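You operate a simulated robot arm through the tools that you are given. There is no shell and no other tool. Be economical: measure what you need, move in short steps, check, and stop when the job is done.

Carry out the task below with a simulated robot arm. There is one attempt and no reset: what you move stays moved.

## Task
Load the buffing wheel with the white wax at high speed.
Fine: put the bar back in its cup, stop the buffer and turn the speed back to low.
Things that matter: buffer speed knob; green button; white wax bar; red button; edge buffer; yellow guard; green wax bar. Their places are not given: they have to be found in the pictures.

It is judged by the outcome, as a careful person would: the job done as asked, and still so three seconds after it is handed in. It fails if anything else is knocked over, pushed out of place, dropped, spilled or broken.

## Robot
A 7-joint arm with a two-finger parallel gripper, fixed in place. Base frame: the origin is at the foot of the arm, x ahead of it, y to its left, z up. Readings come in m, rad, newtons and seconds.
Its first joint turns from -1.152 to 1.152 rad. Payload 2.5 kg.
The tool frame sits at the grasp point between the pads (the TCP): z along the fingers, y along the line on which they close. The tips reach 0.023 m beyond it. The gripper opens to 0.094 m. The fingers are 0.038 m wide and 0.01 m thick; the gripper's body (0.054 by 0.096 m) begins 0.039 m behind the TCP.
Orientation is that of the tool frame in the base frame, as [roll, pitch, yaw] about the fixed x, y, z axes, in that order (R = Rz(yaw) Ry(pitch) Rx(roll)). With the fingers straight down and closing along the base's y, the tool's x points along the base's -x, its y along +y and its z along -z.

## Interface
- The arm moves only by the tool step_arm. Its argument "commands" is a list of rows, each a list of 7 numbers: the shift along the base's x, y, z in units of 40 mm (1.0 is 40 mm), then the turn, a rotation vector about the base's x, y, z in units of 4 degrees (1.0 is 4 degrees), then the closure in counts, from 0 (fully open) to 255 (shut). In form: [[dx, dy, dz, ax, ay, az, grip], ...]. A call has 1 to 8 rows; each row shifts and turns the commanded pose from where the row before left it. A call with a number of a shift or a turn outside -1 to 1 is refused whole. Each row takes 0.2 s and may step no farther than 0.05 m and 0.15 rad from the row before; otherwise, or with a gripper value out of range, the whole call is refused. Where a pose cannot be reached the arm comes as near as it can. A force on the tool above 90 N (or 10 N above the force at the start of the call, whichever is more), or a blocked arm, ends the call early, and 0.2 s more pass. Each finger travels about 0.108 m/s and halts on what it meets, pressing with about 22 N; the grip force reading is that of the motor and also rises with nothing between the fingers. The clock runs only during rows and for 0.2 s after the last one: add rows that do not move to give the fingers time. It gives the time, the measured TCP pose, the force on the tool (base axes), the opening and the grip force at its end, in the units of the frame above (readings bear some noise), and new pictures: "show" is both (left out), scene, wrist or none.
- Cameras (640 x 400 px; columns grow to the right, rows downward): "scene" is fixed at [0.1077, -0.3971, 0.5548]; the picture's right is [0.90, -0.43, 0.00], its down [-0.20, -0.42, -0.89] and it looks along [0.38, 0.80, -0.46] (base axes); focal length 260 px, centre (320, 200). "wrist" rides on the gripper at [-0.039, 0, -0.044] in the tool frame; the picture's right is [0.00, -1.00, 0.00], its down [0.97, 0.00, -0.24] and it looks along [0.24, 0.00, 0.97] (tool axes); focal length 218 px, centre (320, 200).
- point_at(camera, pixels): for up to 12 pixels [column, row] of the newest picture of that camera ("zoom" is the newest enlarged one), the place [x, y, z] in the base frame of the surface seen there, good to about 0.002 m. The clock stands still meanwhile.
- zoom(camera, box): a new picture of the part [left, top, right, bottom] of that camera's present view, enlarged. The clock stands still meanwhile.
- job_done(): hands the job in; it is judged then, once.

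Keep the steps short. Do not move on a guess: measure, check each grasp and each placing, and mend mistakes. In all there are 80 turns and 120 pictures (those below and enlarged ones count). Leave the gripper open and the arm clear of the work at the hand-in unless told otherwise, and finish with a single line.

The tools are called after "Emit:" as a command line: name --pt "numbers of a row" for each row, then --argument value for the rest, lists and objects as JSON in quotes. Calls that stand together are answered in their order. step_arm: Moves the arm, as the interface text tells. Its arguments: {"type":"object","properties":{"commands":{"type":"array","items":{"type":"array","items":{"type":"number"}}},"show":{"type":"string","enum":["both","scene","wrist","none"]}},"required":["commands"]} The other tools are called the same way: point_at (camera, pixels) gives the place of the surface under pixels of a picture; zoom (camera, box) takes an enlarged picture of a part of a camera's view; job_done () hands the job in.

At the start:

```text
t: 0.0
tcp_pos: [0.3161, -0.078, 0.4402]
ee_rot: [-3.14, 0.001, -3.14]
wrist_force: [0.0, 0.2, 1.0]
opening: 0.094
grasp_force: 0.1
```

scene: 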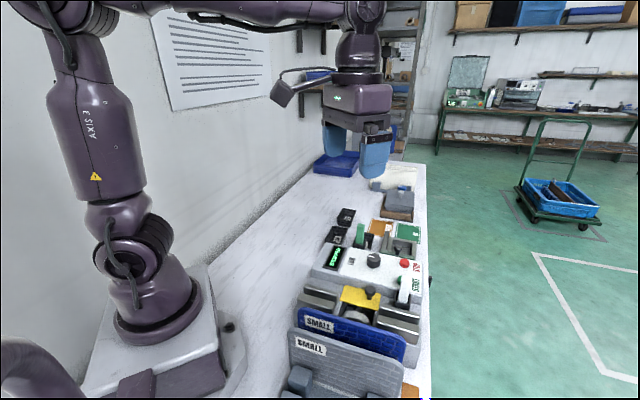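
wrist: 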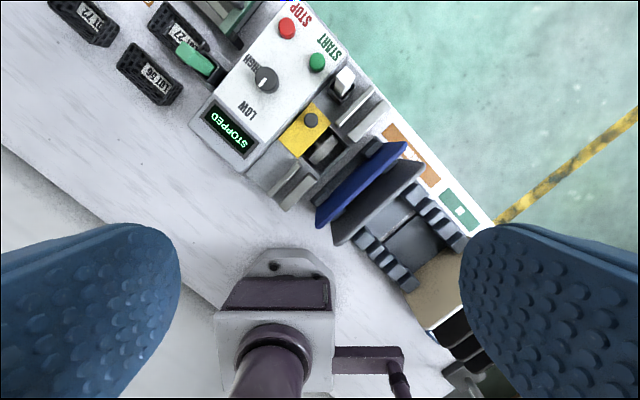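

I start by enlarging both views to find the parts.

Emit:
zoom --camera "scene" --box '[280, 170, 440, 350]'

Emit:
zoom --camera "wrist" --box '[40, 0, 440, 250]'

```text
2.22 times, centred on (360, 260) of scene
```

zoom: 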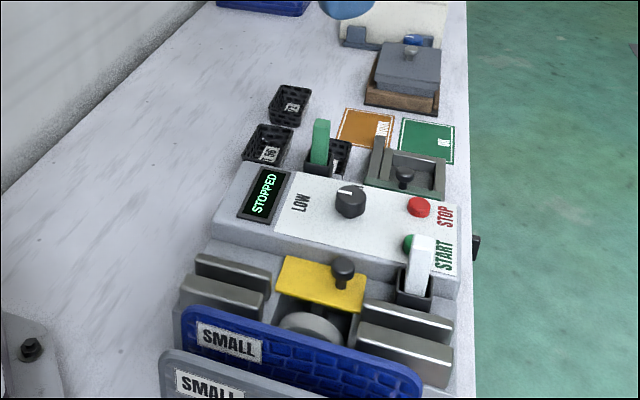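

```text
1.60 times, centred on (240, 125) of wrist
```

zoom: 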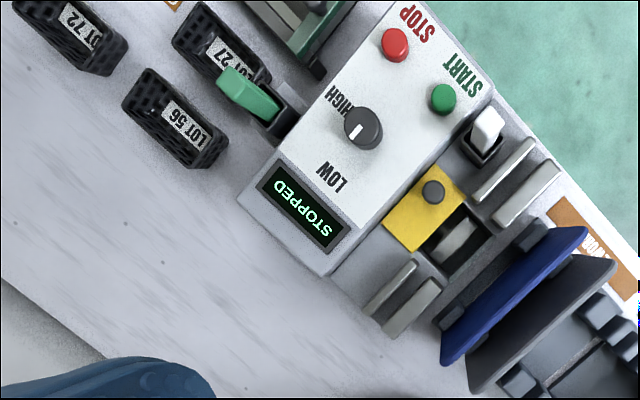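

Next I measure the parts in the wrist enlargement: knob, buttons, guard, guard knob, wheel, wax bar and cup.

Emit:
point_at --camera "zoom" --pixels '[[363, 128], [354, 131], [443, 99], [395, 44], [488, 122], [480, 145], [433, 190], [415, 232], [462, 240], [240, 92], [506, 168], [410, 300]]'

Emit:
zoom --camera "wrist" --box '[220, 30, 400, 220]'

Emit:
zoom --camera "scene" --box '[320, 240, 430, 340]'

```text
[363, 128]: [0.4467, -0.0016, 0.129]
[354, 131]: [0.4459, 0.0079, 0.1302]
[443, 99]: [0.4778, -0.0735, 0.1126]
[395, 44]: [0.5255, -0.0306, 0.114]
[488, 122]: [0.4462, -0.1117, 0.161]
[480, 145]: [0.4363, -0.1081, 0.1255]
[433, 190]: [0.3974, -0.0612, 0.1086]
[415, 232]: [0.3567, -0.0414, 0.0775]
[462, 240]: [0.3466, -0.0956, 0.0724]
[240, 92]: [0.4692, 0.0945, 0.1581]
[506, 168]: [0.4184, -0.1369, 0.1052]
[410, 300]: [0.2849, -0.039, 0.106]
```

```text
2.11 times, centred on (310, 125) of wrist
```

zoom: 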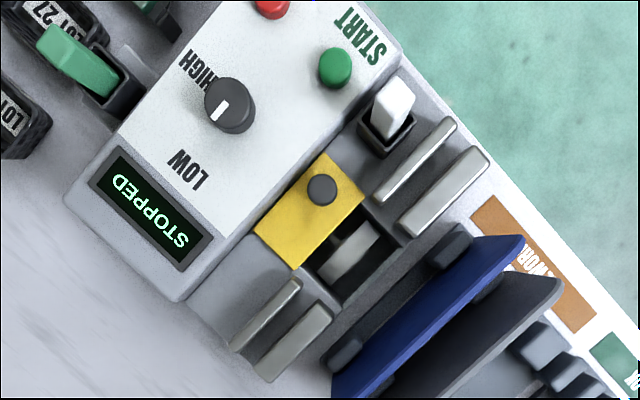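

```text
4.00 times, centred on (375, 290) of scene
```

zoom: 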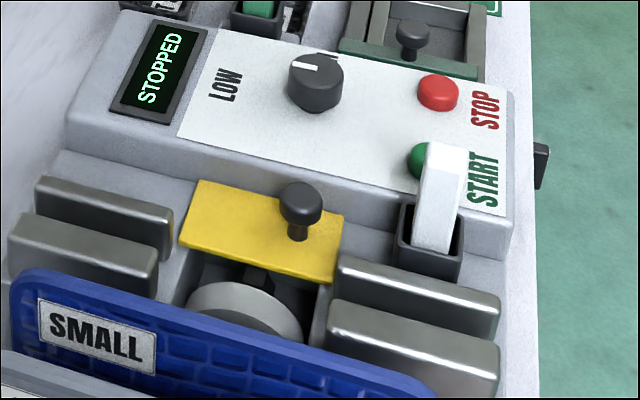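

The knob mark seems to point at LOW. I move the wrist camera above the buffer for a closer look.

Emit:
step_arm --pt "0.9 0.1 -0.5 0 0 0 0" --pt "0.9 0.1 -0.5 0 0 0 0" --pt "0.9 0.1 -0.5 0 0 0 0" --pt "0.3 0.1 -0.5 0 0 0 0"

```text
t: 1.0
tcp_pos: [0.4371, -0.0624, 0.3594]
ee_rot: [-3.141, 0.0, 3.141]
wrist_force: [0.4, 0.6, -0.3]
opening: 0.0939
grasp_force: 0.1
```

scene: 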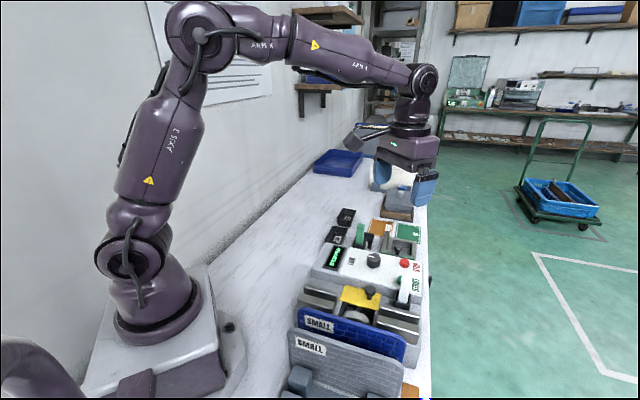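
wrist: 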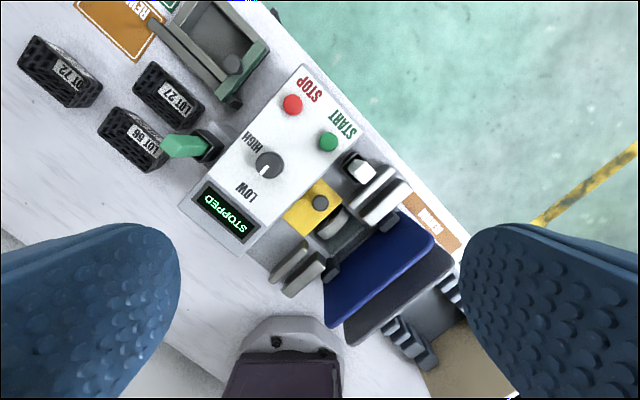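

I enlarge the buffer area and look at the guard and knob closely.

Emit:
zoom --camera "wrist" --box '[170, 50, 440, 300]'

Emit:
zoom --camera "wrist" --box '[220, 80, 380, 250]'

```text
1.60 times, centred on (305, 175) of wrist
```

zoom: 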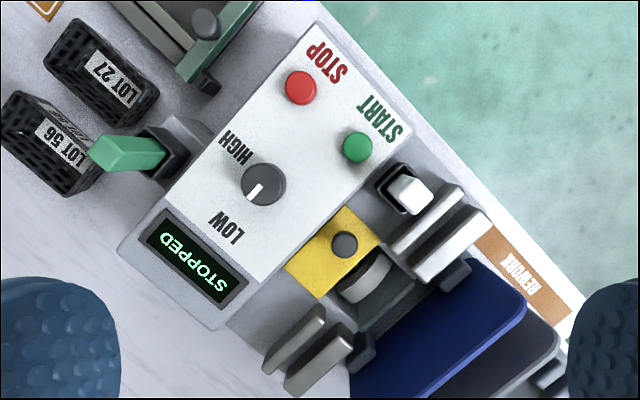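

```text
2.35 times, centred on (300, 165) of wrist
```

zoom: 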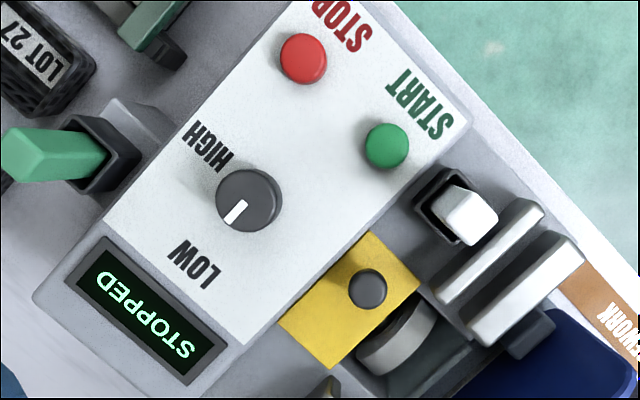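

Now precise measurements on this picture.

Emit:
point_at --camera "zoom" --pixels '[[248, 200], [229, 219], [241, 204], [388, 145], [304, 58], [202, 262], [208, 148], [470, 213], [455, 190], [369, 285], [368, 234], [418, 280]]'

Emit:
point_at --camera "zoom" --pixels '[[333, 366], [281, 318], [395, 335], [380, 360], [425, 315], [490, 250], [525, 290], [435, 180], [480, 200], [462, 235], [405, 360], [300, 225]]'

```text
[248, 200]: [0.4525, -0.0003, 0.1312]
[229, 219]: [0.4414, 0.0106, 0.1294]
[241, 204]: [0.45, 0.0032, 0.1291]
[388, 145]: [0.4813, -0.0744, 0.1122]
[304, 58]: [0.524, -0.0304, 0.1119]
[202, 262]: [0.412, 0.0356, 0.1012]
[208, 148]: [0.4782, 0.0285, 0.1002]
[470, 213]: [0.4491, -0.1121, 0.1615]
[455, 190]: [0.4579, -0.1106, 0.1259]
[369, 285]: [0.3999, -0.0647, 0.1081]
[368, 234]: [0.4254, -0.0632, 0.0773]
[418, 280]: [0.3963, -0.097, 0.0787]
```

```text
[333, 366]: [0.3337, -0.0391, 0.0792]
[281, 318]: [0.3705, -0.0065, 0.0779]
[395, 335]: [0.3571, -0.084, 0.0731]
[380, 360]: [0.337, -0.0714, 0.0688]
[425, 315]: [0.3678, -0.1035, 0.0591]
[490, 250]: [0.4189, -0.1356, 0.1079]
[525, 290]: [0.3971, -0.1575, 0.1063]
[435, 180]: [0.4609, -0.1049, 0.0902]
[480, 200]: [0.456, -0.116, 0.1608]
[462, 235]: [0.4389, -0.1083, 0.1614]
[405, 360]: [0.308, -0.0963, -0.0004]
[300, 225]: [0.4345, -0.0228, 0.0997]
```

The buffer is turned about 45° in the base frame. The knob is near (0.45, 0.00), its mark lies towards LOW (135°), and HIGH is at about 45°, so it needs a quarter turn clockwise. The guard stands back and the wheel is bare. I turn the tool +45° and go above the knob.

Emit:
step_arm --pt "0.04 0.19 -0.3 0 0 1 0" --pt "0.04 0.19 -0.3 0 0 1 0" --pt "0.04 0.19 -0.3 0 0 1 0" --pt "0.04 0.19 -0.3 0 0 1 0" --pt "0.04 0.19 -0.3 0 0 1 0" --pt "0.04 0.19 -0.3 0 0 1 0" --pt "0.04 0.19 -0.3 0 0 1 0" --pt "0.04 0.19 -0.3 0 0 1 0" --show "none"

Emit:
step_arm --pt "0 0 -0.1 0 0 1 0" --pt "0 0 -0.1 0 0 1 0" --pt "0 0 -0.1 0 0 1 0" --pt "0 0 0 0 0 0.25 0" --show "wrist"

```text
t: 2.8
tcp_pos: [0.4485, -0.0019, 0.2639]
ee_rot: [-3.141, 0.0, -2.581]
wrist_force: [-0.1, 1.4, 0.1]
opening: 0.0941
grasp_force: 0.1
```

```text
t: 3.8
tcp_pos: [0.4486, -0.0017, 0.2521]
ee_rot: [-3.141, 0.0, -2.354]
wrist_force: [0.3, -0.6, 0.4]
opening: 0.094
grasp_force: 0.1
```

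wrist: 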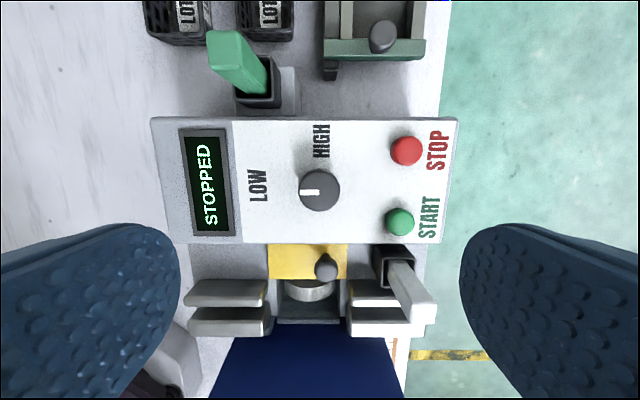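

The machine now lies square in the picture. I enlarge the knob, and the guard with the wheel.

Emit:
zoom --camera "wrist" --box '[240, 110, 460, 250]'

Emit:
point_at --camera "wrist" --pixels '[[319, 190], [302, 190], [338, 190], [319, 173], [319, 207], [160, 120], [455, 120], [165, 240], [405, 148], [399, 218], [322, 140], [258, 186]]'

Emit:
zoom --camera "wrist" --box '[180, 230, 440, 350]'

```text
2.86 times, centred on (350, 180) of wrist
```

zoom: 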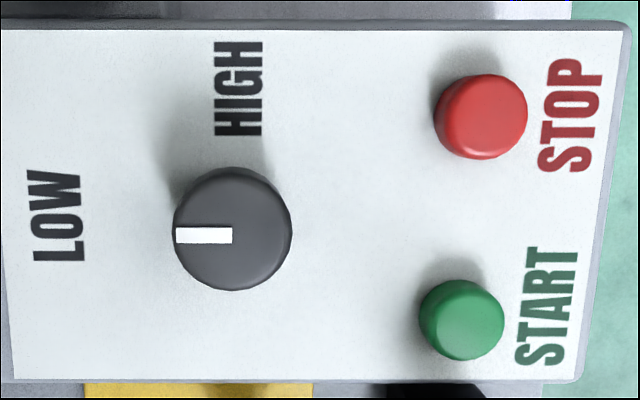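

```text
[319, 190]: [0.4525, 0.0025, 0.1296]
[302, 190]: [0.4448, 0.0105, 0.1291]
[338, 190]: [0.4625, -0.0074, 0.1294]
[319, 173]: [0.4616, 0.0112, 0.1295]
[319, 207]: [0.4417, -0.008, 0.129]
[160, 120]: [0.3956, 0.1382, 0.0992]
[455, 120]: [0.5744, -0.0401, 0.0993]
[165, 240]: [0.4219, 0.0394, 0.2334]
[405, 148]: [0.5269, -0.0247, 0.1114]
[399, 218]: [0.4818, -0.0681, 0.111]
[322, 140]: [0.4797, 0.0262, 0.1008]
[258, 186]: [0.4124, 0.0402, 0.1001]
```

```text
2.46 times, centred on (310, 290) of wrist
```

zoom: 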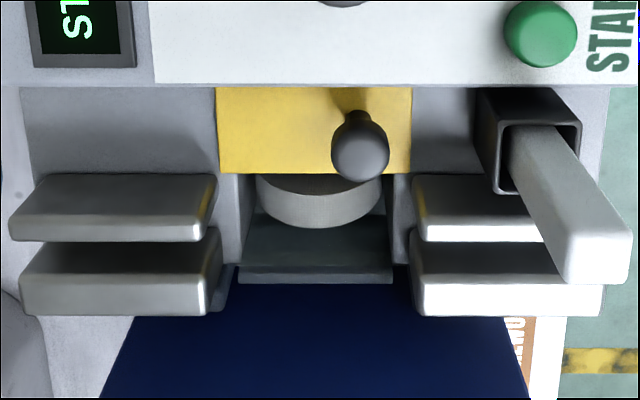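

The knob centre reads about (0.452, 0.002), top 0.129. I measure the wheel rim, the bar top and the cup in this enlargement.

Emit:
point_at --camera "zoom" --pixels '[[320, 202], [320, 212], [320, 222], [270, 207], [370, 207], [570, 240], [625, 240], [625, 278], [572, 278], [482, 93], [575, 93], [487, 185]]'

Emit:
point_at --camera "zoom" --pixels '[[360, 160], [230, 160], [400, 168], [180, 235], [190, 300], [430, 235], [430, 310], [320, 250], [320, 275], [320, 300], [320, 180], [520, 160]]'

```text
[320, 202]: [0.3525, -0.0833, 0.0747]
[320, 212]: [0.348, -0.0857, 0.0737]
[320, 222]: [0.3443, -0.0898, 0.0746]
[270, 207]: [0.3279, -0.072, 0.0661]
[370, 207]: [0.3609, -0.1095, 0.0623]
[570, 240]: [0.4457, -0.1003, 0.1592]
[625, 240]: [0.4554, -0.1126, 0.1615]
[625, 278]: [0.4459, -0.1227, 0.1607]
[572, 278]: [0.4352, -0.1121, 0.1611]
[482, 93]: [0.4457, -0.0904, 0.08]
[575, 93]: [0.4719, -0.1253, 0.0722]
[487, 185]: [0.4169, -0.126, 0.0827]
```

```text
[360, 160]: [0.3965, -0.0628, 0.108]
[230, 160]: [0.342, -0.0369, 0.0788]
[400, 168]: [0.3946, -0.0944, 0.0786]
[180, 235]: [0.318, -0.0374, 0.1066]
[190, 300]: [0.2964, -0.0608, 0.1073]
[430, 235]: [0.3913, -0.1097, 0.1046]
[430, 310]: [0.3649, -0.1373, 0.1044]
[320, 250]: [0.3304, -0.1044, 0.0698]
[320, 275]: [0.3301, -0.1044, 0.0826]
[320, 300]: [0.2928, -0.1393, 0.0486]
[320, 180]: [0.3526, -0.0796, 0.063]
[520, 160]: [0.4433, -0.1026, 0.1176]
```

The knob centre is (0.4525, 0.0017) and about 27 mm across. I half close the fingers, centre over it and go down to TCP z ≈ 0.13, staying above the panel at 0.099.

Emit:
step_arm --pt "0.05 0.04 -0.3 0 0 0 110" --pt "0.05 0.045 -0.5 0 0 0 110" --pt "0 0 -0.7 0 0 0 110" --pt "0 0 -0.7 0 0 0 110" --pt "0 0 -0.55 0 0 0 110" --pt "0 0 -0.3 0 0 0 110"

```text
t: 5.2
tcp_pos: [0.4538, 0.0019, 0.1295]
ee_rot: [3.141, -0.001, -2.357]
wrist_force: [0.4, -0.2, -0.9]
opening: 0.0538
grasp_force: 0.0
```

scene: 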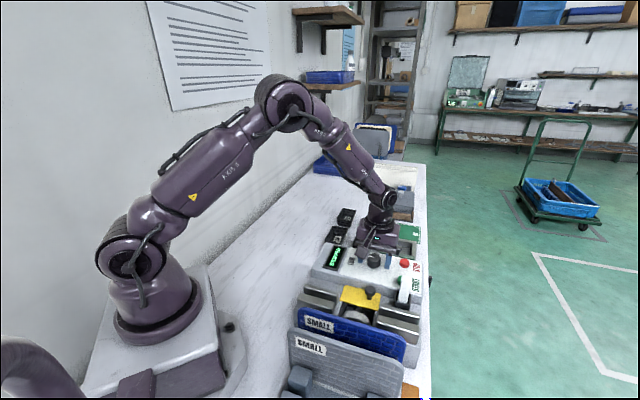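
wrist: 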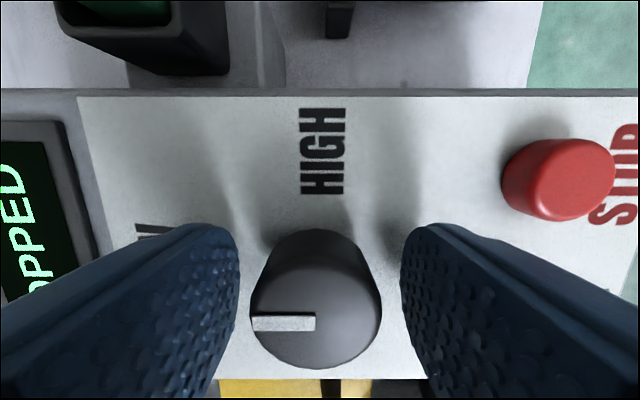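

The knob sits between the fingers. I close on it without moving.

Emit:
step_arm --pt "0 0 0 0 0 0 255" --pt "0 0 0 0 0 0 255" --pt "0 0 0 0 0 0 255" --show "wrist"

```text
t: 6.0
tcp_pos: [0.4523, 0.0033, 0.1289]
ee_rot: [3.141, 0.0, -2.356]
wrist_force: [-7.6, 4.8, 1.5]
opening: 0.0335
grasp_force: 44.8
```

wrist: 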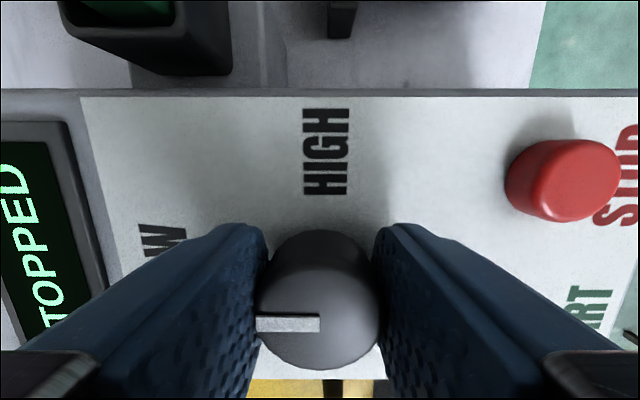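

The fingers are on the knob (opening 0.0335) with a small side pull. I ease that off and turn clockwise in steps.

Emit:
step_arm --pt "-0.035 0.035 0 0 0 0 255" --pt "0 0 0 0 0 -1 255" --pt "0 0 0 0 0 -1 255" --pt "0 0 0 0 0 -1 255" --pt "0 0 0 0 0 -1 255" --pt "0 0 0 0 0 -1 255" --pt "0 0 0 0 0 -1 255" --show "wrist"

```text
t: 7.6
tcp_pos: [0.4522, 0.0017, 0.1299]
ee_rot: [-3.135, 0.009, -2.777]
wrist_force: [31.7, -7.0, -31.1]
opening: 0.0334
grasp_force: 44.7
```

wrist: 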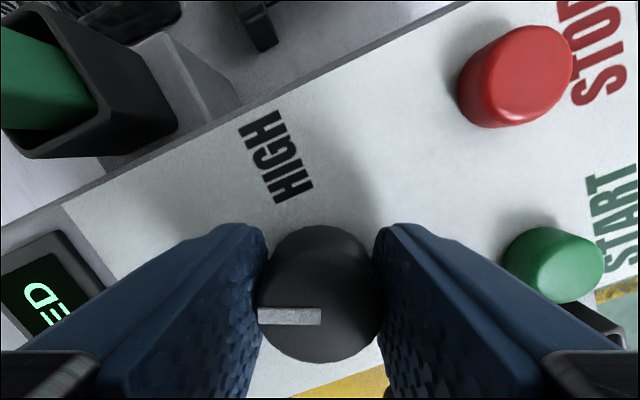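

The knob follows, but the side force has risen to 32 N. I hold a moment to see whether it settles.

Emit:
step_arm --pt "0 0 0 0 0 0 255" --pt "0 0 0 0 0 0 255" --show "none"

```text
t: 8.2
tcp_pos: [0.4524, 0.0029, 0.1311]
ee_rot: [-3.137, 0.009, -2.777]
wrist_force: [29.8, -12.1, -26.5]
opening: 0.0334
grasp_force: 45.4
```

The strain stays, so I open to release it, look, and then grip again.

Emit:
step_arm --pt "0 0 0 0 0 0 140" --pt "0 0 0 0 0 0 140" --show "wrist"

```text
t: 8.8
tcp_pos: [0.4506, 0.0051, 0.1294]
ee_rot: [3.139, 0.0, -2.774]
wrist_force: [-0.2, -0.3, 0.3]
opening: 0.0423
grasp_force: 0.0
```

wrist: 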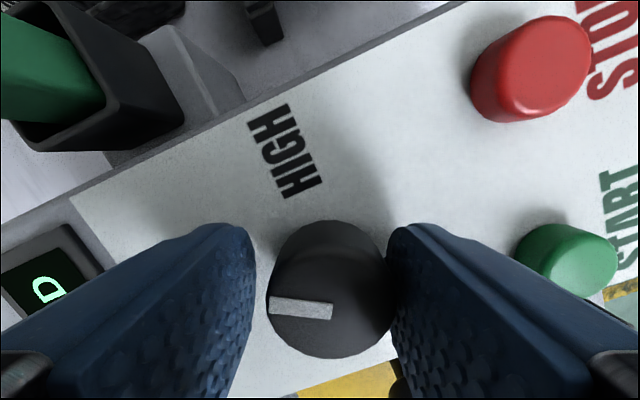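

The open tool sits about 3 mm off the knob's axis, which caused the strain. I re-centre to about (0.4522, 0.0028), grip again and turn on.

Emit:
step_arm --pt "0.04 -0.058 0 0 0 0 140" --pt "0 0 0 0 0 0 255" --pt "0 0 0 0 0 0 255" --show "none"

Emit:
step_arm --pt "0 0 0 0 0 -1 255" --pt "0 0 0 0 0 -1 255" --pt "0 0 0 0 0 -1 255" --pt "0 0 0 0 0 -1 255" --show "none"

```text
t: 9.6
tcp_pos: [0.4525, 0.0026, 0.1308]
ee_rot: [3.141, -0.001, -2.775]
wrist_force: [-6.1, 2.6, 3.3]
opening: 0.0334
grasp_force: 44.7
```

```text
t: 10.6
tcp_pos: [0.4516, 0.0013, 0.1296]
ee_rot: [3.14, -0.005, -3.055]
wrist_force: [-24.9, 6.1, 14.7]
opening: 0.0332
grasp_force: 44.9
```

The force is −25 N, well below the limit. I turn four more steps and look.

Emit:
step_arm --pt "0 0 0 0 0 -1 255" --pt "0 0 0 0 0 -1 255" --pt "0 0 0 0 0 -1 255" --pt "0 0 0 0 0 -1 255" --show "wrist"

```text
t: 11.6
tcp_pos: [0.4515, 0.0012, 0.1302]
ee_rot: [3.141, -0.004, 2.947]
wrist_force: [-20.5, 6.3, 17.1]
opening: 0.0331
grasp_force: 44.4
```

wrist: 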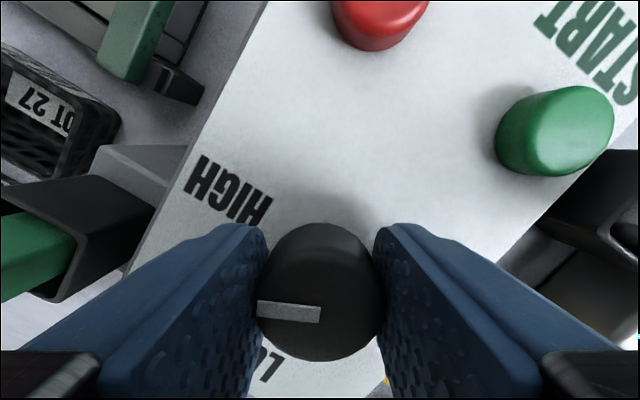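

It has turned about 56° so far. I give it eight more steps.

Emit:
step_arm --pt "0 0 0 0 0 -1 255" --pt "0 0 0 0 0 -1 255" --pt "0 0 0 0 0 -1 255" --pt "0 0 0 0 0 -1 255" --pt "0 0 0 0 0 -1 255" --pt "0 0 0 0 0 -1 255" --pt "0 0 0 0 0 -1 255" --pt "0 0 0 0 0 -1 255" --show "wrist"

```text
t: 13.4
tcp_pos: [0.4526, -0.0003, 0.1304]
ee_rot: [-3.14, 0.001, 2.39]
wrist_force: [-12.8, 2.5, 17.9]
opening: 0.0334
grasp_force: 44.9
```

wrist: 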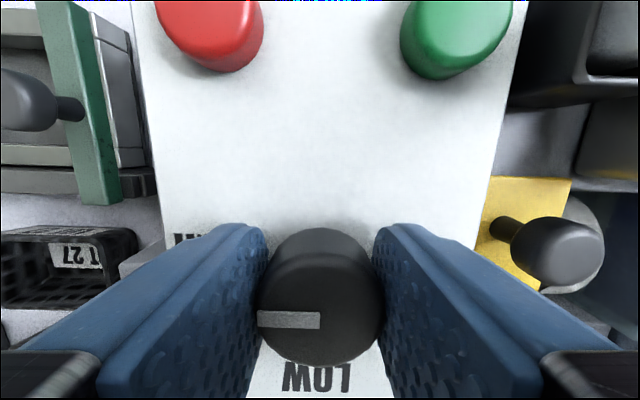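

Nearly there, so I turn 1.3 steps more, then release, rise and check the mark.

Emit:
step_arm --pt "0 0 0 0 0 -1 255" --pt "0 0 0 0 0 -0.3 255" --pt "0 0 0 0 0 0 255" --pt "0 0 0 0 0 0 100" --pt "0 0 0 0 0 0 100" --pt "0 0 1 0 0 0 100" --pt "0 0 1 0 0 0 100" --pt "0 0 1 0 0 0 100" --show "wrist"

Emit:
zoom --camera "wrist" --box '[240, 100, 460, 250]'

```text
t: 15.2
tcp_pos: [0.4519, -0.0011, 0.2501]
ee_rot: [-3.141, 0.0, 2.303]
wrist_force: [-0.5, -1.2, -0.8]
opening: 0.0572
grasp_force: 0.1
```

wrist: 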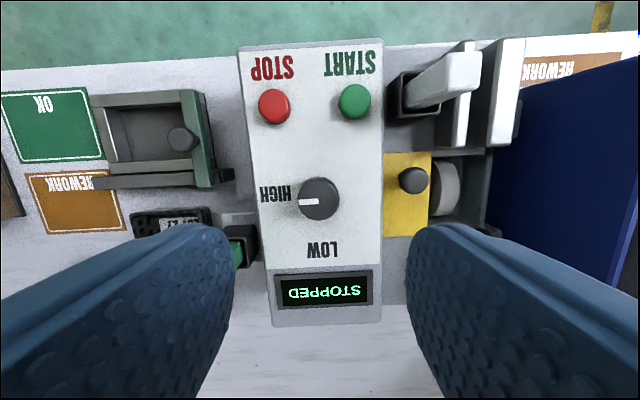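

```text
2.67 times, centred on (350, 175) of wrist
```

zoom: 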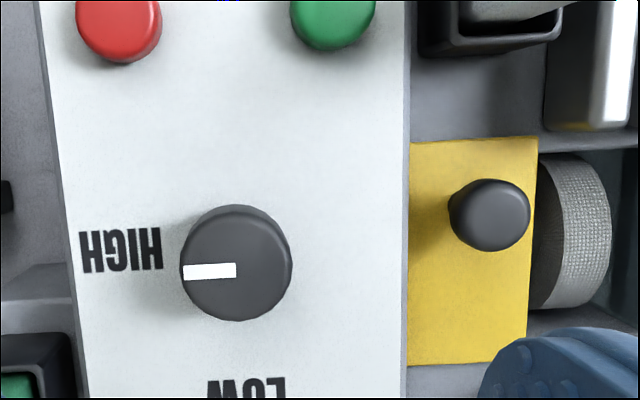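

The mark points at HIGH. I check its exact angle by measuring the mark's ends.

Emit:
point_at --camera "zoom" --pixels '[[187, 273], [233, 270], [290, 255], [236, 318], [232, 212]]'

```text
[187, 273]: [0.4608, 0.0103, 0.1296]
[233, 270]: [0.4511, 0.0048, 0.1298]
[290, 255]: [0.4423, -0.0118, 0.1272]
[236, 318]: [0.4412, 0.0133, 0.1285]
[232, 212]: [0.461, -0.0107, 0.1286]
```

The knob is set to HIGH. Next is the green button: I measure its top from this view.

Emit:
point_at --camera "wrist" --pixels '[[354, 99], [340, 100], [369, 100], [354, 87], [274, 104], [455, 78], [479, 70]]'

```text
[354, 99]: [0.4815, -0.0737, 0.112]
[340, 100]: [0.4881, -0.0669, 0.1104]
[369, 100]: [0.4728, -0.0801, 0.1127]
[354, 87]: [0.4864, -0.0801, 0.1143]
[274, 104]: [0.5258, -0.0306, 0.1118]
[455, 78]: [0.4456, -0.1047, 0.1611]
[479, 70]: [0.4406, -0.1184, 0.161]
```

START is at about (0.4808, -0.0725), top 0.112. I close the fingers, go above it and stop at TCP z ≈ 0.145.

Emit:
step_arm --pt "0.37 -0.87 0 0 0 0 255" --pt "0.38 -0.87 0 0 0 0 255" --pt "0 0 -0.8 0 0 0.5 255" --pt "0 0 -0.9 0 0 0 255" --pt "0 0 -0.9 0 0 0 255"

```text
t: 16.4
tcp_pos: [0.4828, -0.068, 0.1435]
ee_rot: [-3.141, 0.001, 2.334]
wrist_force: [0.0, 0.1, -0.9]
opening: 0.0
grasp_force: 21.7
```

scene: 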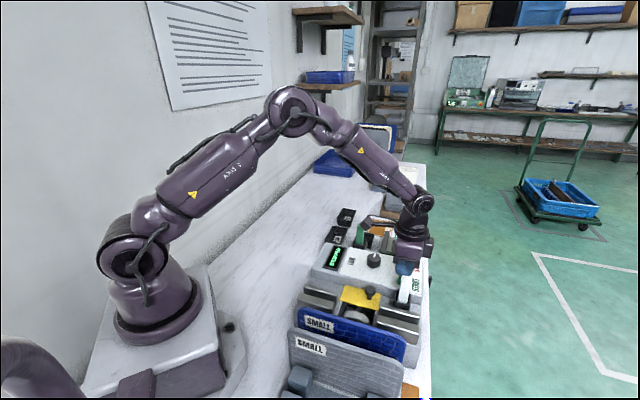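
wrist: 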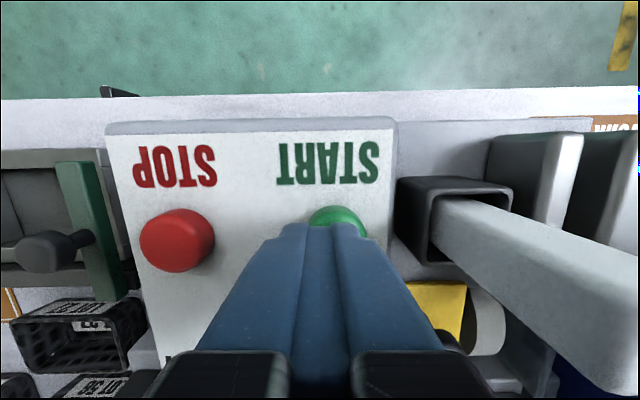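

The fingertips are over START, a touch to one side. I nudge over and press down in small steps.

Emit:
step_arm --pt "-0.04 -0.075 -0.1 0 0 0 255" --pt "0 0 -0.1 0 0 0 255" --pt "0 0 -0.06 0 0 0 255" --pt "0 0 -0.06 0 0 0 255"

Emit:
zoom --camera "scene" --box '[300, 220, 440, 320]'

```text
t: 17.4
tcp_pos: [0.4813, -0.0715, 0.1322]
ee_rot: [-3.141, 0.0, 2.336]
wrist_force: [0.2, 0.4, 1.7]
opening: 0.0001
grasp_force: 21.9
```

scene: 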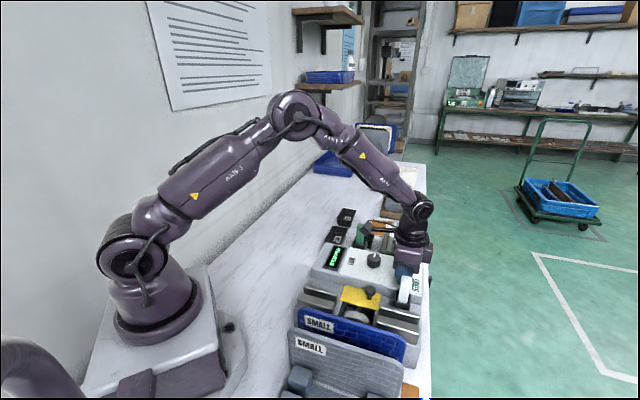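
wrist: 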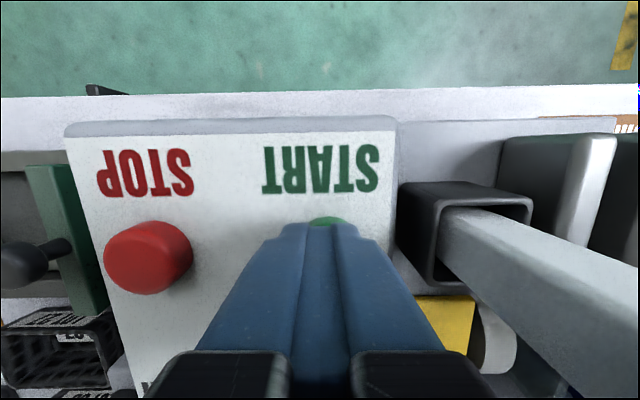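

```text
4.00 times, centred on (370, 270) of scene
```

zoom: 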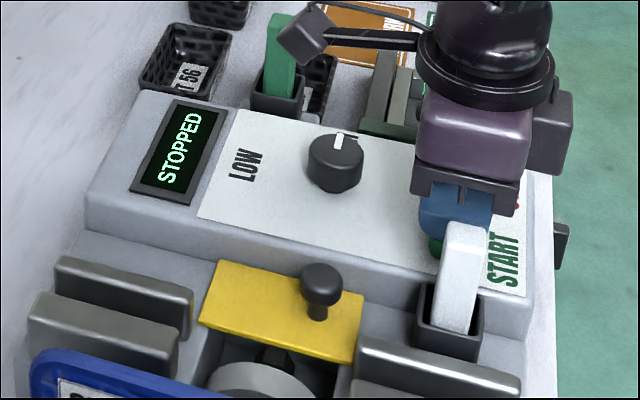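

The force is only 1.7 N and the display still says STOPPED. I press a few millimetres deeper.

Emit:
step_arm --pt "0 0 -0.06 0 0 0 255" --pt "0 0 -0.06 0 0 0 255" --pt "0 0 0 0 0 0 255" --show "none"

Emit:
zoom --camera "scene" --box '[300, 220, 440, 320]'

```text
t: 18.2
tcp_pos: [0.4811, -0.07, 0.128]
ee_rot: [3.139, 0.003, 2.336]
wrist_force: [0.2, 1.9, 7.1]
opening: 0.0001
grasp_force: 21.9
```

```text
4.00 times, centred on (370, 270) of scene
```

zoom: 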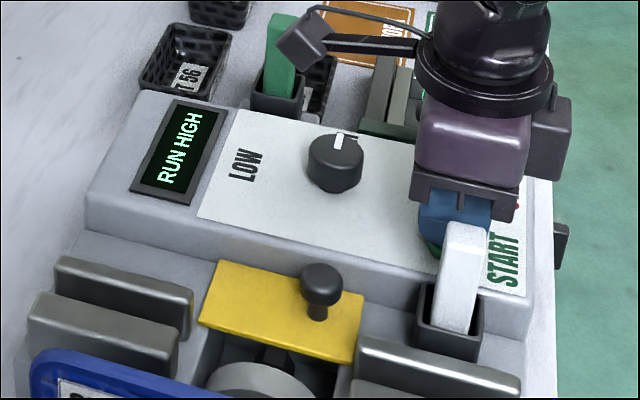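

The display reads RUN HIGH. I rise, open the fingers and go above the white bar.

Emit:
step_arm --pt "0 0 0.9 0 0 0 255" --pt "0 0 1 0 0 0.3 255" --pt "0 0 1 0 0 0 110" --pt "-0.45 -0.52 0 0 0 0 110" --pt "-0.45 -0.52 0 0 0 0 110" --pt "0 0 0 0 0 0 110"

```text
t: 19.6
tcp_pos: [0.4468, -0.1134, 0.2454]
ee_rot: [-3.14, 0.001, 2.357]
wrist_force: [-0.3, 0.2, -0.5]
opening: 0.0536
grasp_force: 0.0
```

scene: 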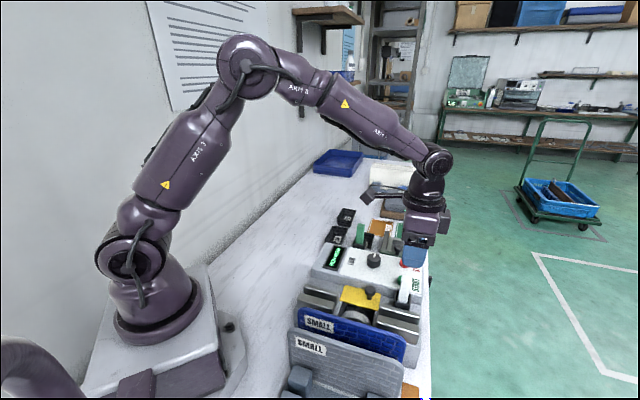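
wrist: 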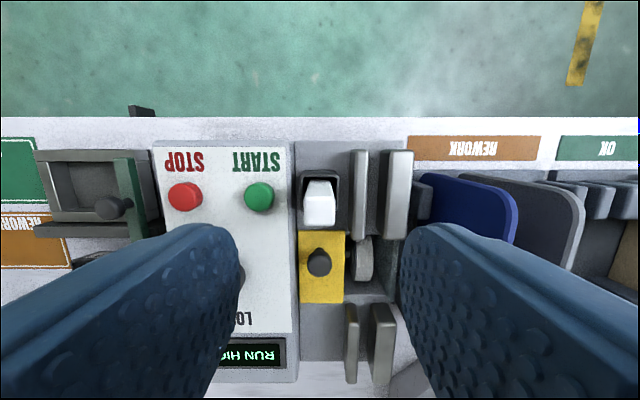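

Emit:
zoom --camera "wrist" --box '[270, 140, 430, 300]'

Emit:
point_at --camera "wrist" --pixels '[[307, 196], [334, 196], [334, 222], [307, 222], [320, 210], [320, 187], [362, 270], [460, 195], [540, 200], [303, 175], [336, 175]]'

```text
2.50 times, centred on (350, 220) of wrist
```

zoom: 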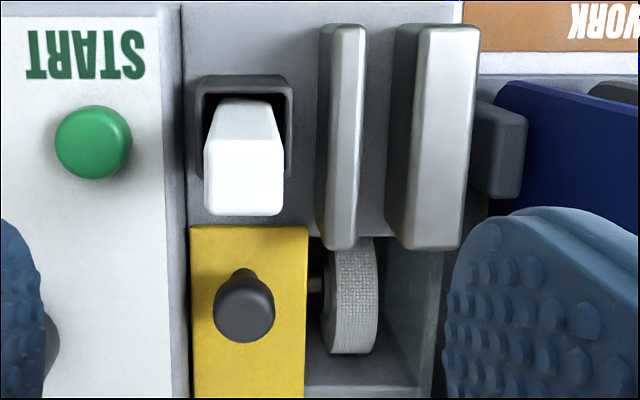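

```text
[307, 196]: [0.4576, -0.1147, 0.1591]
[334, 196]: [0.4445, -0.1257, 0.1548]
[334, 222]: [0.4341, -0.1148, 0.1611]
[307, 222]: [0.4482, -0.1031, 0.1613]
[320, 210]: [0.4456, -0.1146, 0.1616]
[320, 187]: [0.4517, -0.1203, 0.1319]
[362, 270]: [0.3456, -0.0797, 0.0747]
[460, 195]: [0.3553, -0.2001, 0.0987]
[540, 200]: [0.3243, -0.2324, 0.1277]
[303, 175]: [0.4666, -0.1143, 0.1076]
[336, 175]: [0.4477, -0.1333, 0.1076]
```

Bar centre (0.446, -0.1146), top 0.161, cup rim 0.108. I centre and go down to TCP z ≈ 0.140, with the tips at 0.117 above rim and button.

Emit:
step_arm --pt "-0.017 -0.025 -0.5 0 0 0 110" --pt "0 0 -0.8 0 0 0 110" --pt "0 0 -0.8 0 0 0 110" --pt "0 0 -0.5 0 0 0 110" --pt "0 0 0 0 0 0 110"

```text
t: 20.8
tcp_pos: [0.4443, -0.1153, 0.1415]
ee_rot: [-3.14, 0.0, 2.356]
wrist_force: [0.7, -0.2, 0.1]
opening: 0.0537
grasp_force: 0.0
```

scene: 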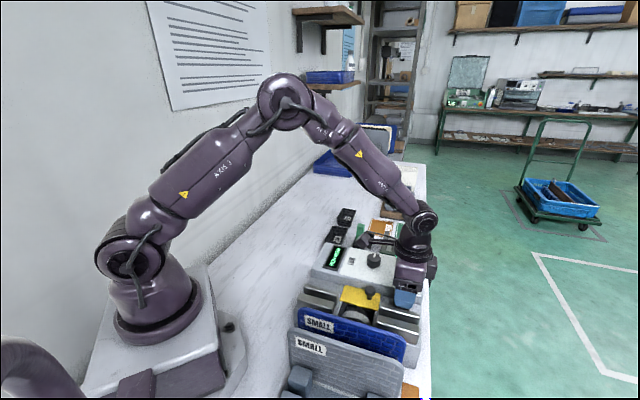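
wrist: 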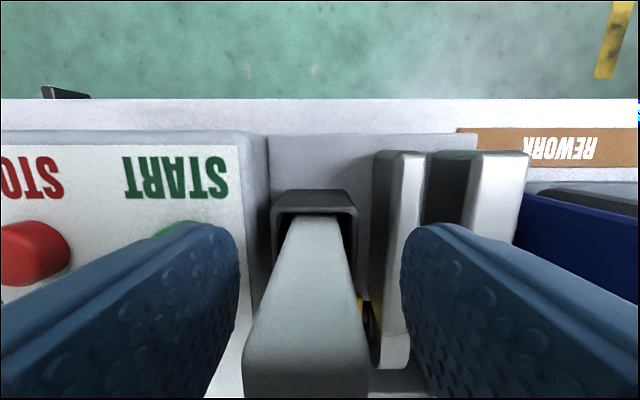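

The bar is slightly left of centre, so I shift about 2 mm and close on it.

Emit:
step_arm --pt "0.03 0.03 0 0 0 0 110" --pt "0 0 0 0 0 0 160" --pt "0 0 0 0 0 0 200" --pt "0 0 0 0 0 0 255" --pt "0 0 0 0 0 0 255" --show "wrist"

```text
t: 22.0
tcp_pos: [0.4459, -0.1125, 0.1427]
ee_rot: [3.141, 0.0, 2.356]
wrist_force: [-0.1, -0.5, 0.1]
opening: 0.0196
grasp_force: 21.5
```

wrist: 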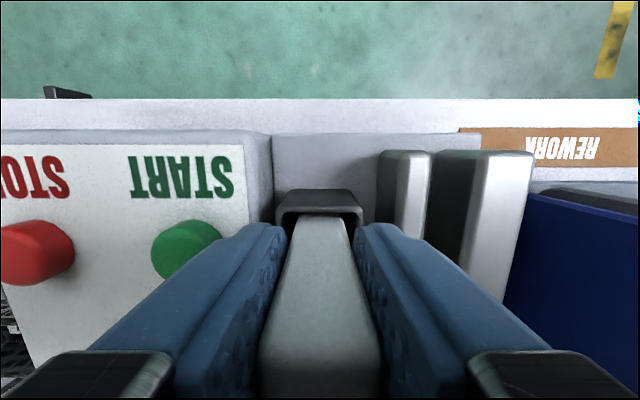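

The bar is held (opening 0.0196, hardly any side force) with the TCP at (0.4459, -0.1125, 0.1427), which I keep for the return. I lift straight up.

Emit:
step_arm --pt "0 0 0.5 0 0 0 255" --pt "0 0 0.7 0 0 0 255" --pt "0 0 0.7 0 0 0 255" --pt "0 0 0.7 0 0 0 255" --pt "0 0 0 0 0 0 255"

Emit:
zoom --camera "scene" --box '[320, 190, 460, 310]'

```text
t: 23.2
tcp_pos: [0.4461, -0.1125, 0.2439]
ee_rot: [3.141, 0.0, 2.357]
wrist_force: [-0.1, 0.2, -1.3]
opening: 0.0192
grasp_force: 22.5
```

scene: 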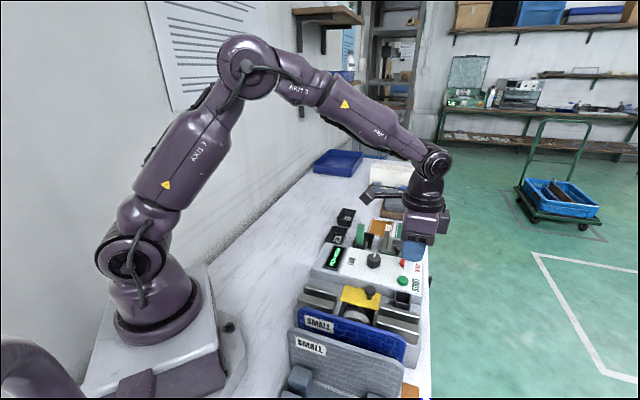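
wrist: 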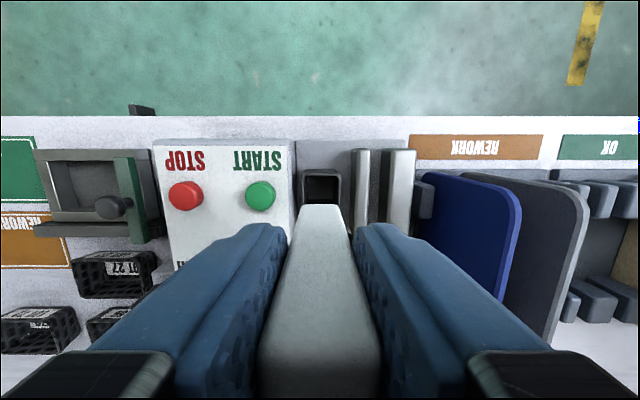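

```text
3.33 times, centred on (390, 250) of scene
```

zoom: 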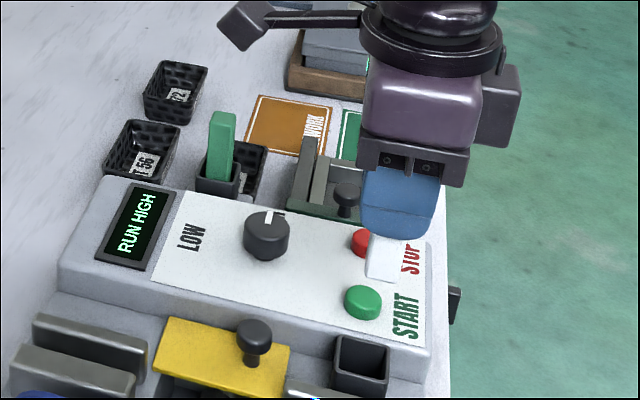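

The bar is out of the cup. I measure its lower end and the cup in the scene enlargement.

Emit:
point_at --camera "zoom" --pixels '[[380, 276], [385, 260], [370, 274], [395, 276], [378, 240], [360, 385]]'

Emit:
point_at --camera "wrist" --pixels '[[320, 208], [304, 175], [336, 175], [302, 203], [320, 185], [340, 203]]'

```text
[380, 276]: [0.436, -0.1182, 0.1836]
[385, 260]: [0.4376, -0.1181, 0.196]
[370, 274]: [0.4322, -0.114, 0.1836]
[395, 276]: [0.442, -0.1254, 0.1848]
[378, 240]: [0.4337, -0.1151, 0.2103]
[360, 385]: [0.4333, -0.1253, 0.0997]
```

```text
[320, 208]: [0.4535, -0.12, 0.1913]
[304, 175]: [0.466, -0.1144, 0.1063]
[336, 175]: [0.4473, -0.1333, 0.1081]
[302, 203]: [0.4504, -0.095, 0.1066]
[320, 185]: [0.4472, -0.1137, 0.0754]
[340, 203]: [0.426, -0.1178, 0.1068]
```

The bar's end is 0.062 below the TCP, so it should meet the wheel top (0.0743) at TCP z ≈ 0.136. I move above the wheel at (0.3475, -0.0875) and stop 15 mm short.

Emit:
step_arm --pt "-0.82 0.21 0 0 0 0 255" --pt "-0.82 0.21 0 0 0 0 255" --pt "-0.82 0.21 0 0 0 0 255" --pt "0 0 -0.8 0 0 0 255" --pt "0 0 -0.8 0 0 0 255" --pt "0 0 -0.6 0 0 0 255" --pt "0 0 0 0 0 0 255"

Emit:
zoom --camera "scene" --box '[310, 240, 430, 340]'

```text
t: 24.8
tcp_pos: [0.3442, -0.0874, 0.1574]
ee_rot: [3.141, -0.001, 2.354]
wrist_force: [0.1, -0.5, -0.4]
opening: 0.0195
grasp_force: 22.0
```

scene: 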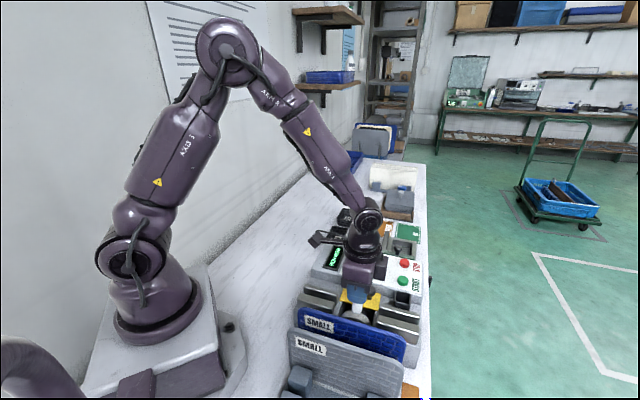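
wrist: 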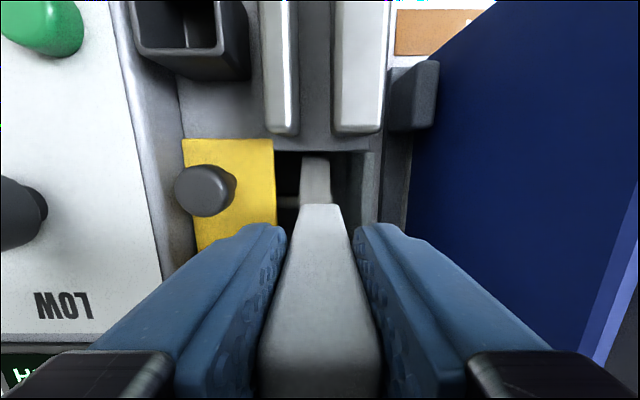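

```text
4.00 times, centred on (370, 290) of scene
```

zoom: 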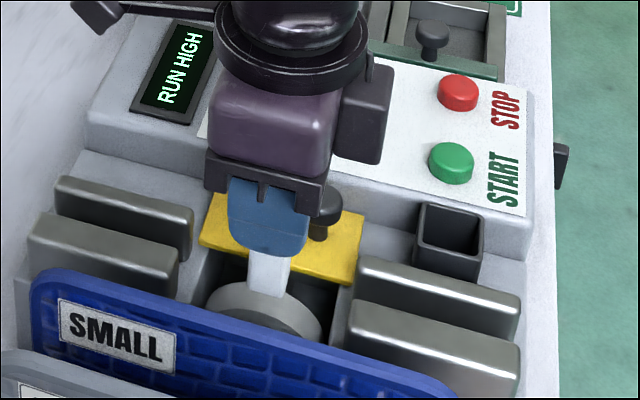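

The bar hangs over the wheel in line with its rim. I nudge 2 mm and go down gently towards contact.

Emit:
step_arm --pt "0.04 -0.03 -0.2 0 0 0 255" --pt "0 0 -0.15 0 0 0 255" --pt "0 0 -0.08 0 0 0 255" --pt "0 0 -0.04 0 0 0 255"

Emit:
zoom --camera "scene" --box '[330, 270, 400, 330]'

```text
t: 25.8
tcp_pos: [0.3495, -0.0888, 0.1384]
ee_rot: [3.141, 0.001, 2.355]
wrist_force: [-0.1, 1.0, 0.1]
opening: 0.0194
grasp_force: 21.9
```

scene: 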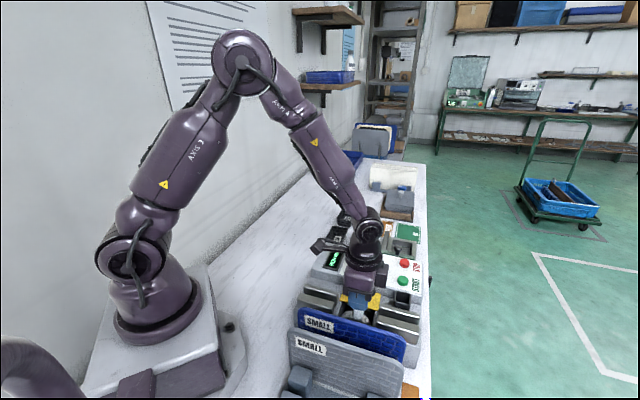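
wrist: 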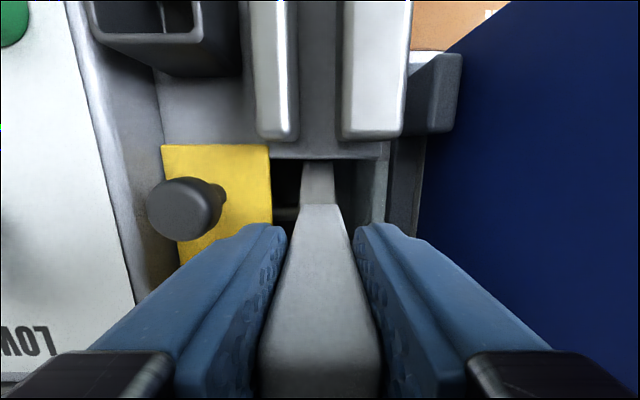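

```text
6.67 times, centred on (365, 300) of scene
```

zoom: 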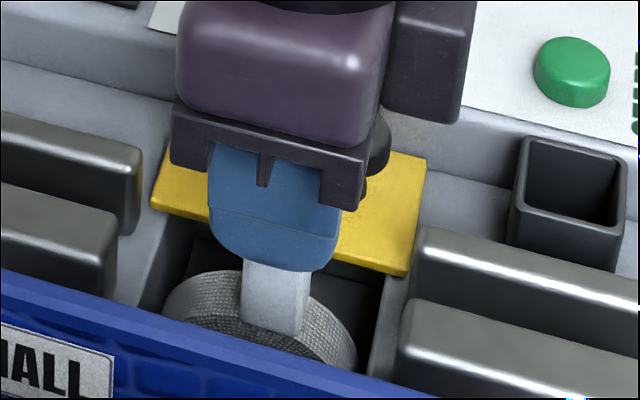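

Almost touching. I lower in 1 mm steps, watching the upward force.

Emit:
step_arm --pt "0 0 -0.03 0 0 0 255" --pt "0 0 -0.03 0 0 0 255" --pt "0 0 -0.03 0 0 0 255" --show "none"

```text
t: 26.6
tcp_pos: [0.3504, -0.0901, 0.1358]
ee_rot: [3.138, 0.005, 2.357]
wrist_force: [2.7, -2.5, 15.2]
opening: 0.0195
grasp_force: 22.2
```

Contact: 15 N upward, with a side drag along the wheel's travel. I ease off half a millimetre and hold.

Emit:
step_arm --pt "0 0 0.012 0 0 0 255" --pt "0 0 0 0 0 0 255" --pt "0 0 0 0 0 0 255" --pt "0 0 0 0 0 0 255" --pt "0 0 0 0 0 0 255" --pt "0 0 0 0 0 0 255" --pt "0 0 0 0 0 0 255" --pt "0 0 0 0 0 0 255" --show "none"

Emit:
zoom --camera "scene" --box '[310, 240, 430, 340]'

```text
t: 28.4
tcp_pos: [0.3492, -0.0886, 0.1348]
ee_rot: [3.141, -0.001, 2.356]
wrist_force: [3.5, -2.2, 18.4]
opening: 0.0196
grasp_force: 21.4
```

```text
4.00 times, centred on (370, 290) of scene
```

zoom: 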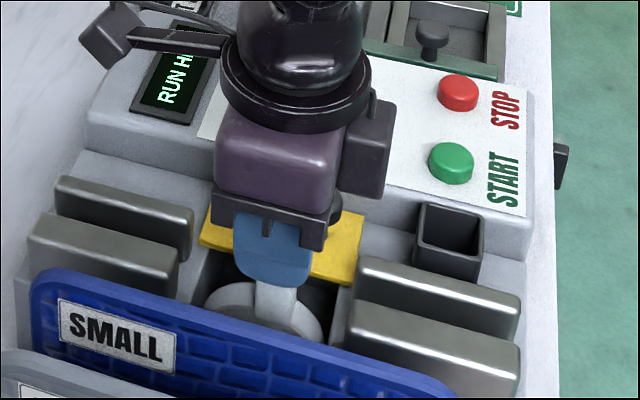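

The wheel looks whiter. I hold about one second more and then lift.

Emit:
step_arm --pt "0 0 0 0 0 0 255" --pt "0 0 0 0 0 0 255" --pt "0 0 0 0 0 0 255" --pt "0 0 0 0 0 0 255" --pt "0 0 0.5 0 0 0 255" --pt "0 0 0.8 0 0 0 255" --pt "0 0 0.8 0 0 0 255" --pt "0 0 0.7 0 0 0 255"

Emit:
zoom --camera "scene" --box '[310, 240, 430, 340]'

```text
t: 30.2
tcp_pos: [0.3505, -0.0898, 0.2461]
ee_rot: [-3.138, -0.002, 2.357]
wrist_force: [1.3, 0.1, -0.8]
opening: 0.0195
grasp_force: 22.1
```

scene: 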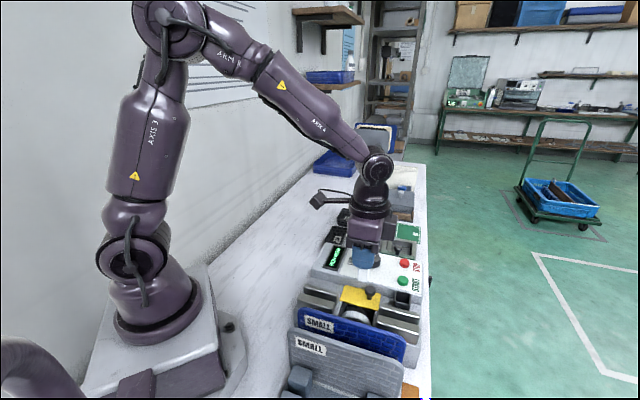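
wrist: 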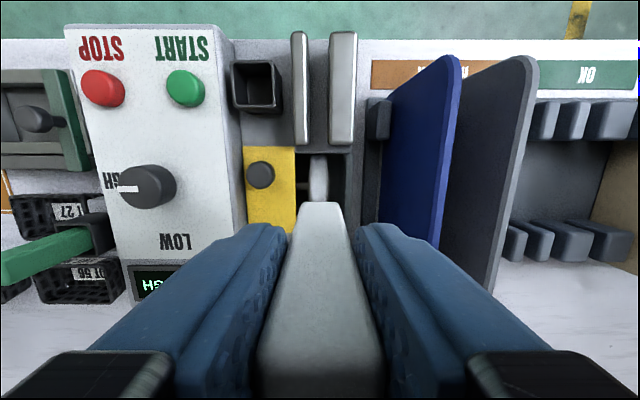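

```text
4.00 times, centred on (370, 290) of scene
```

zoom: 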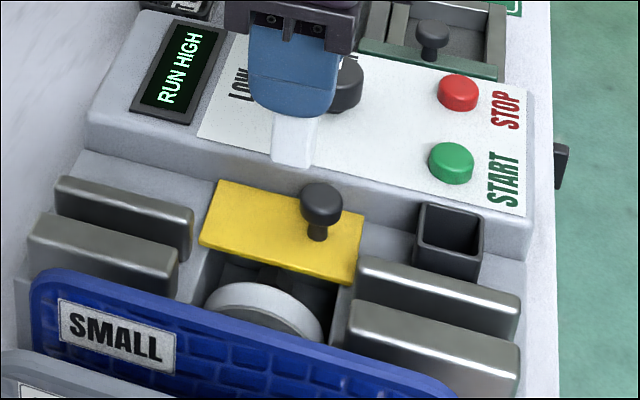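

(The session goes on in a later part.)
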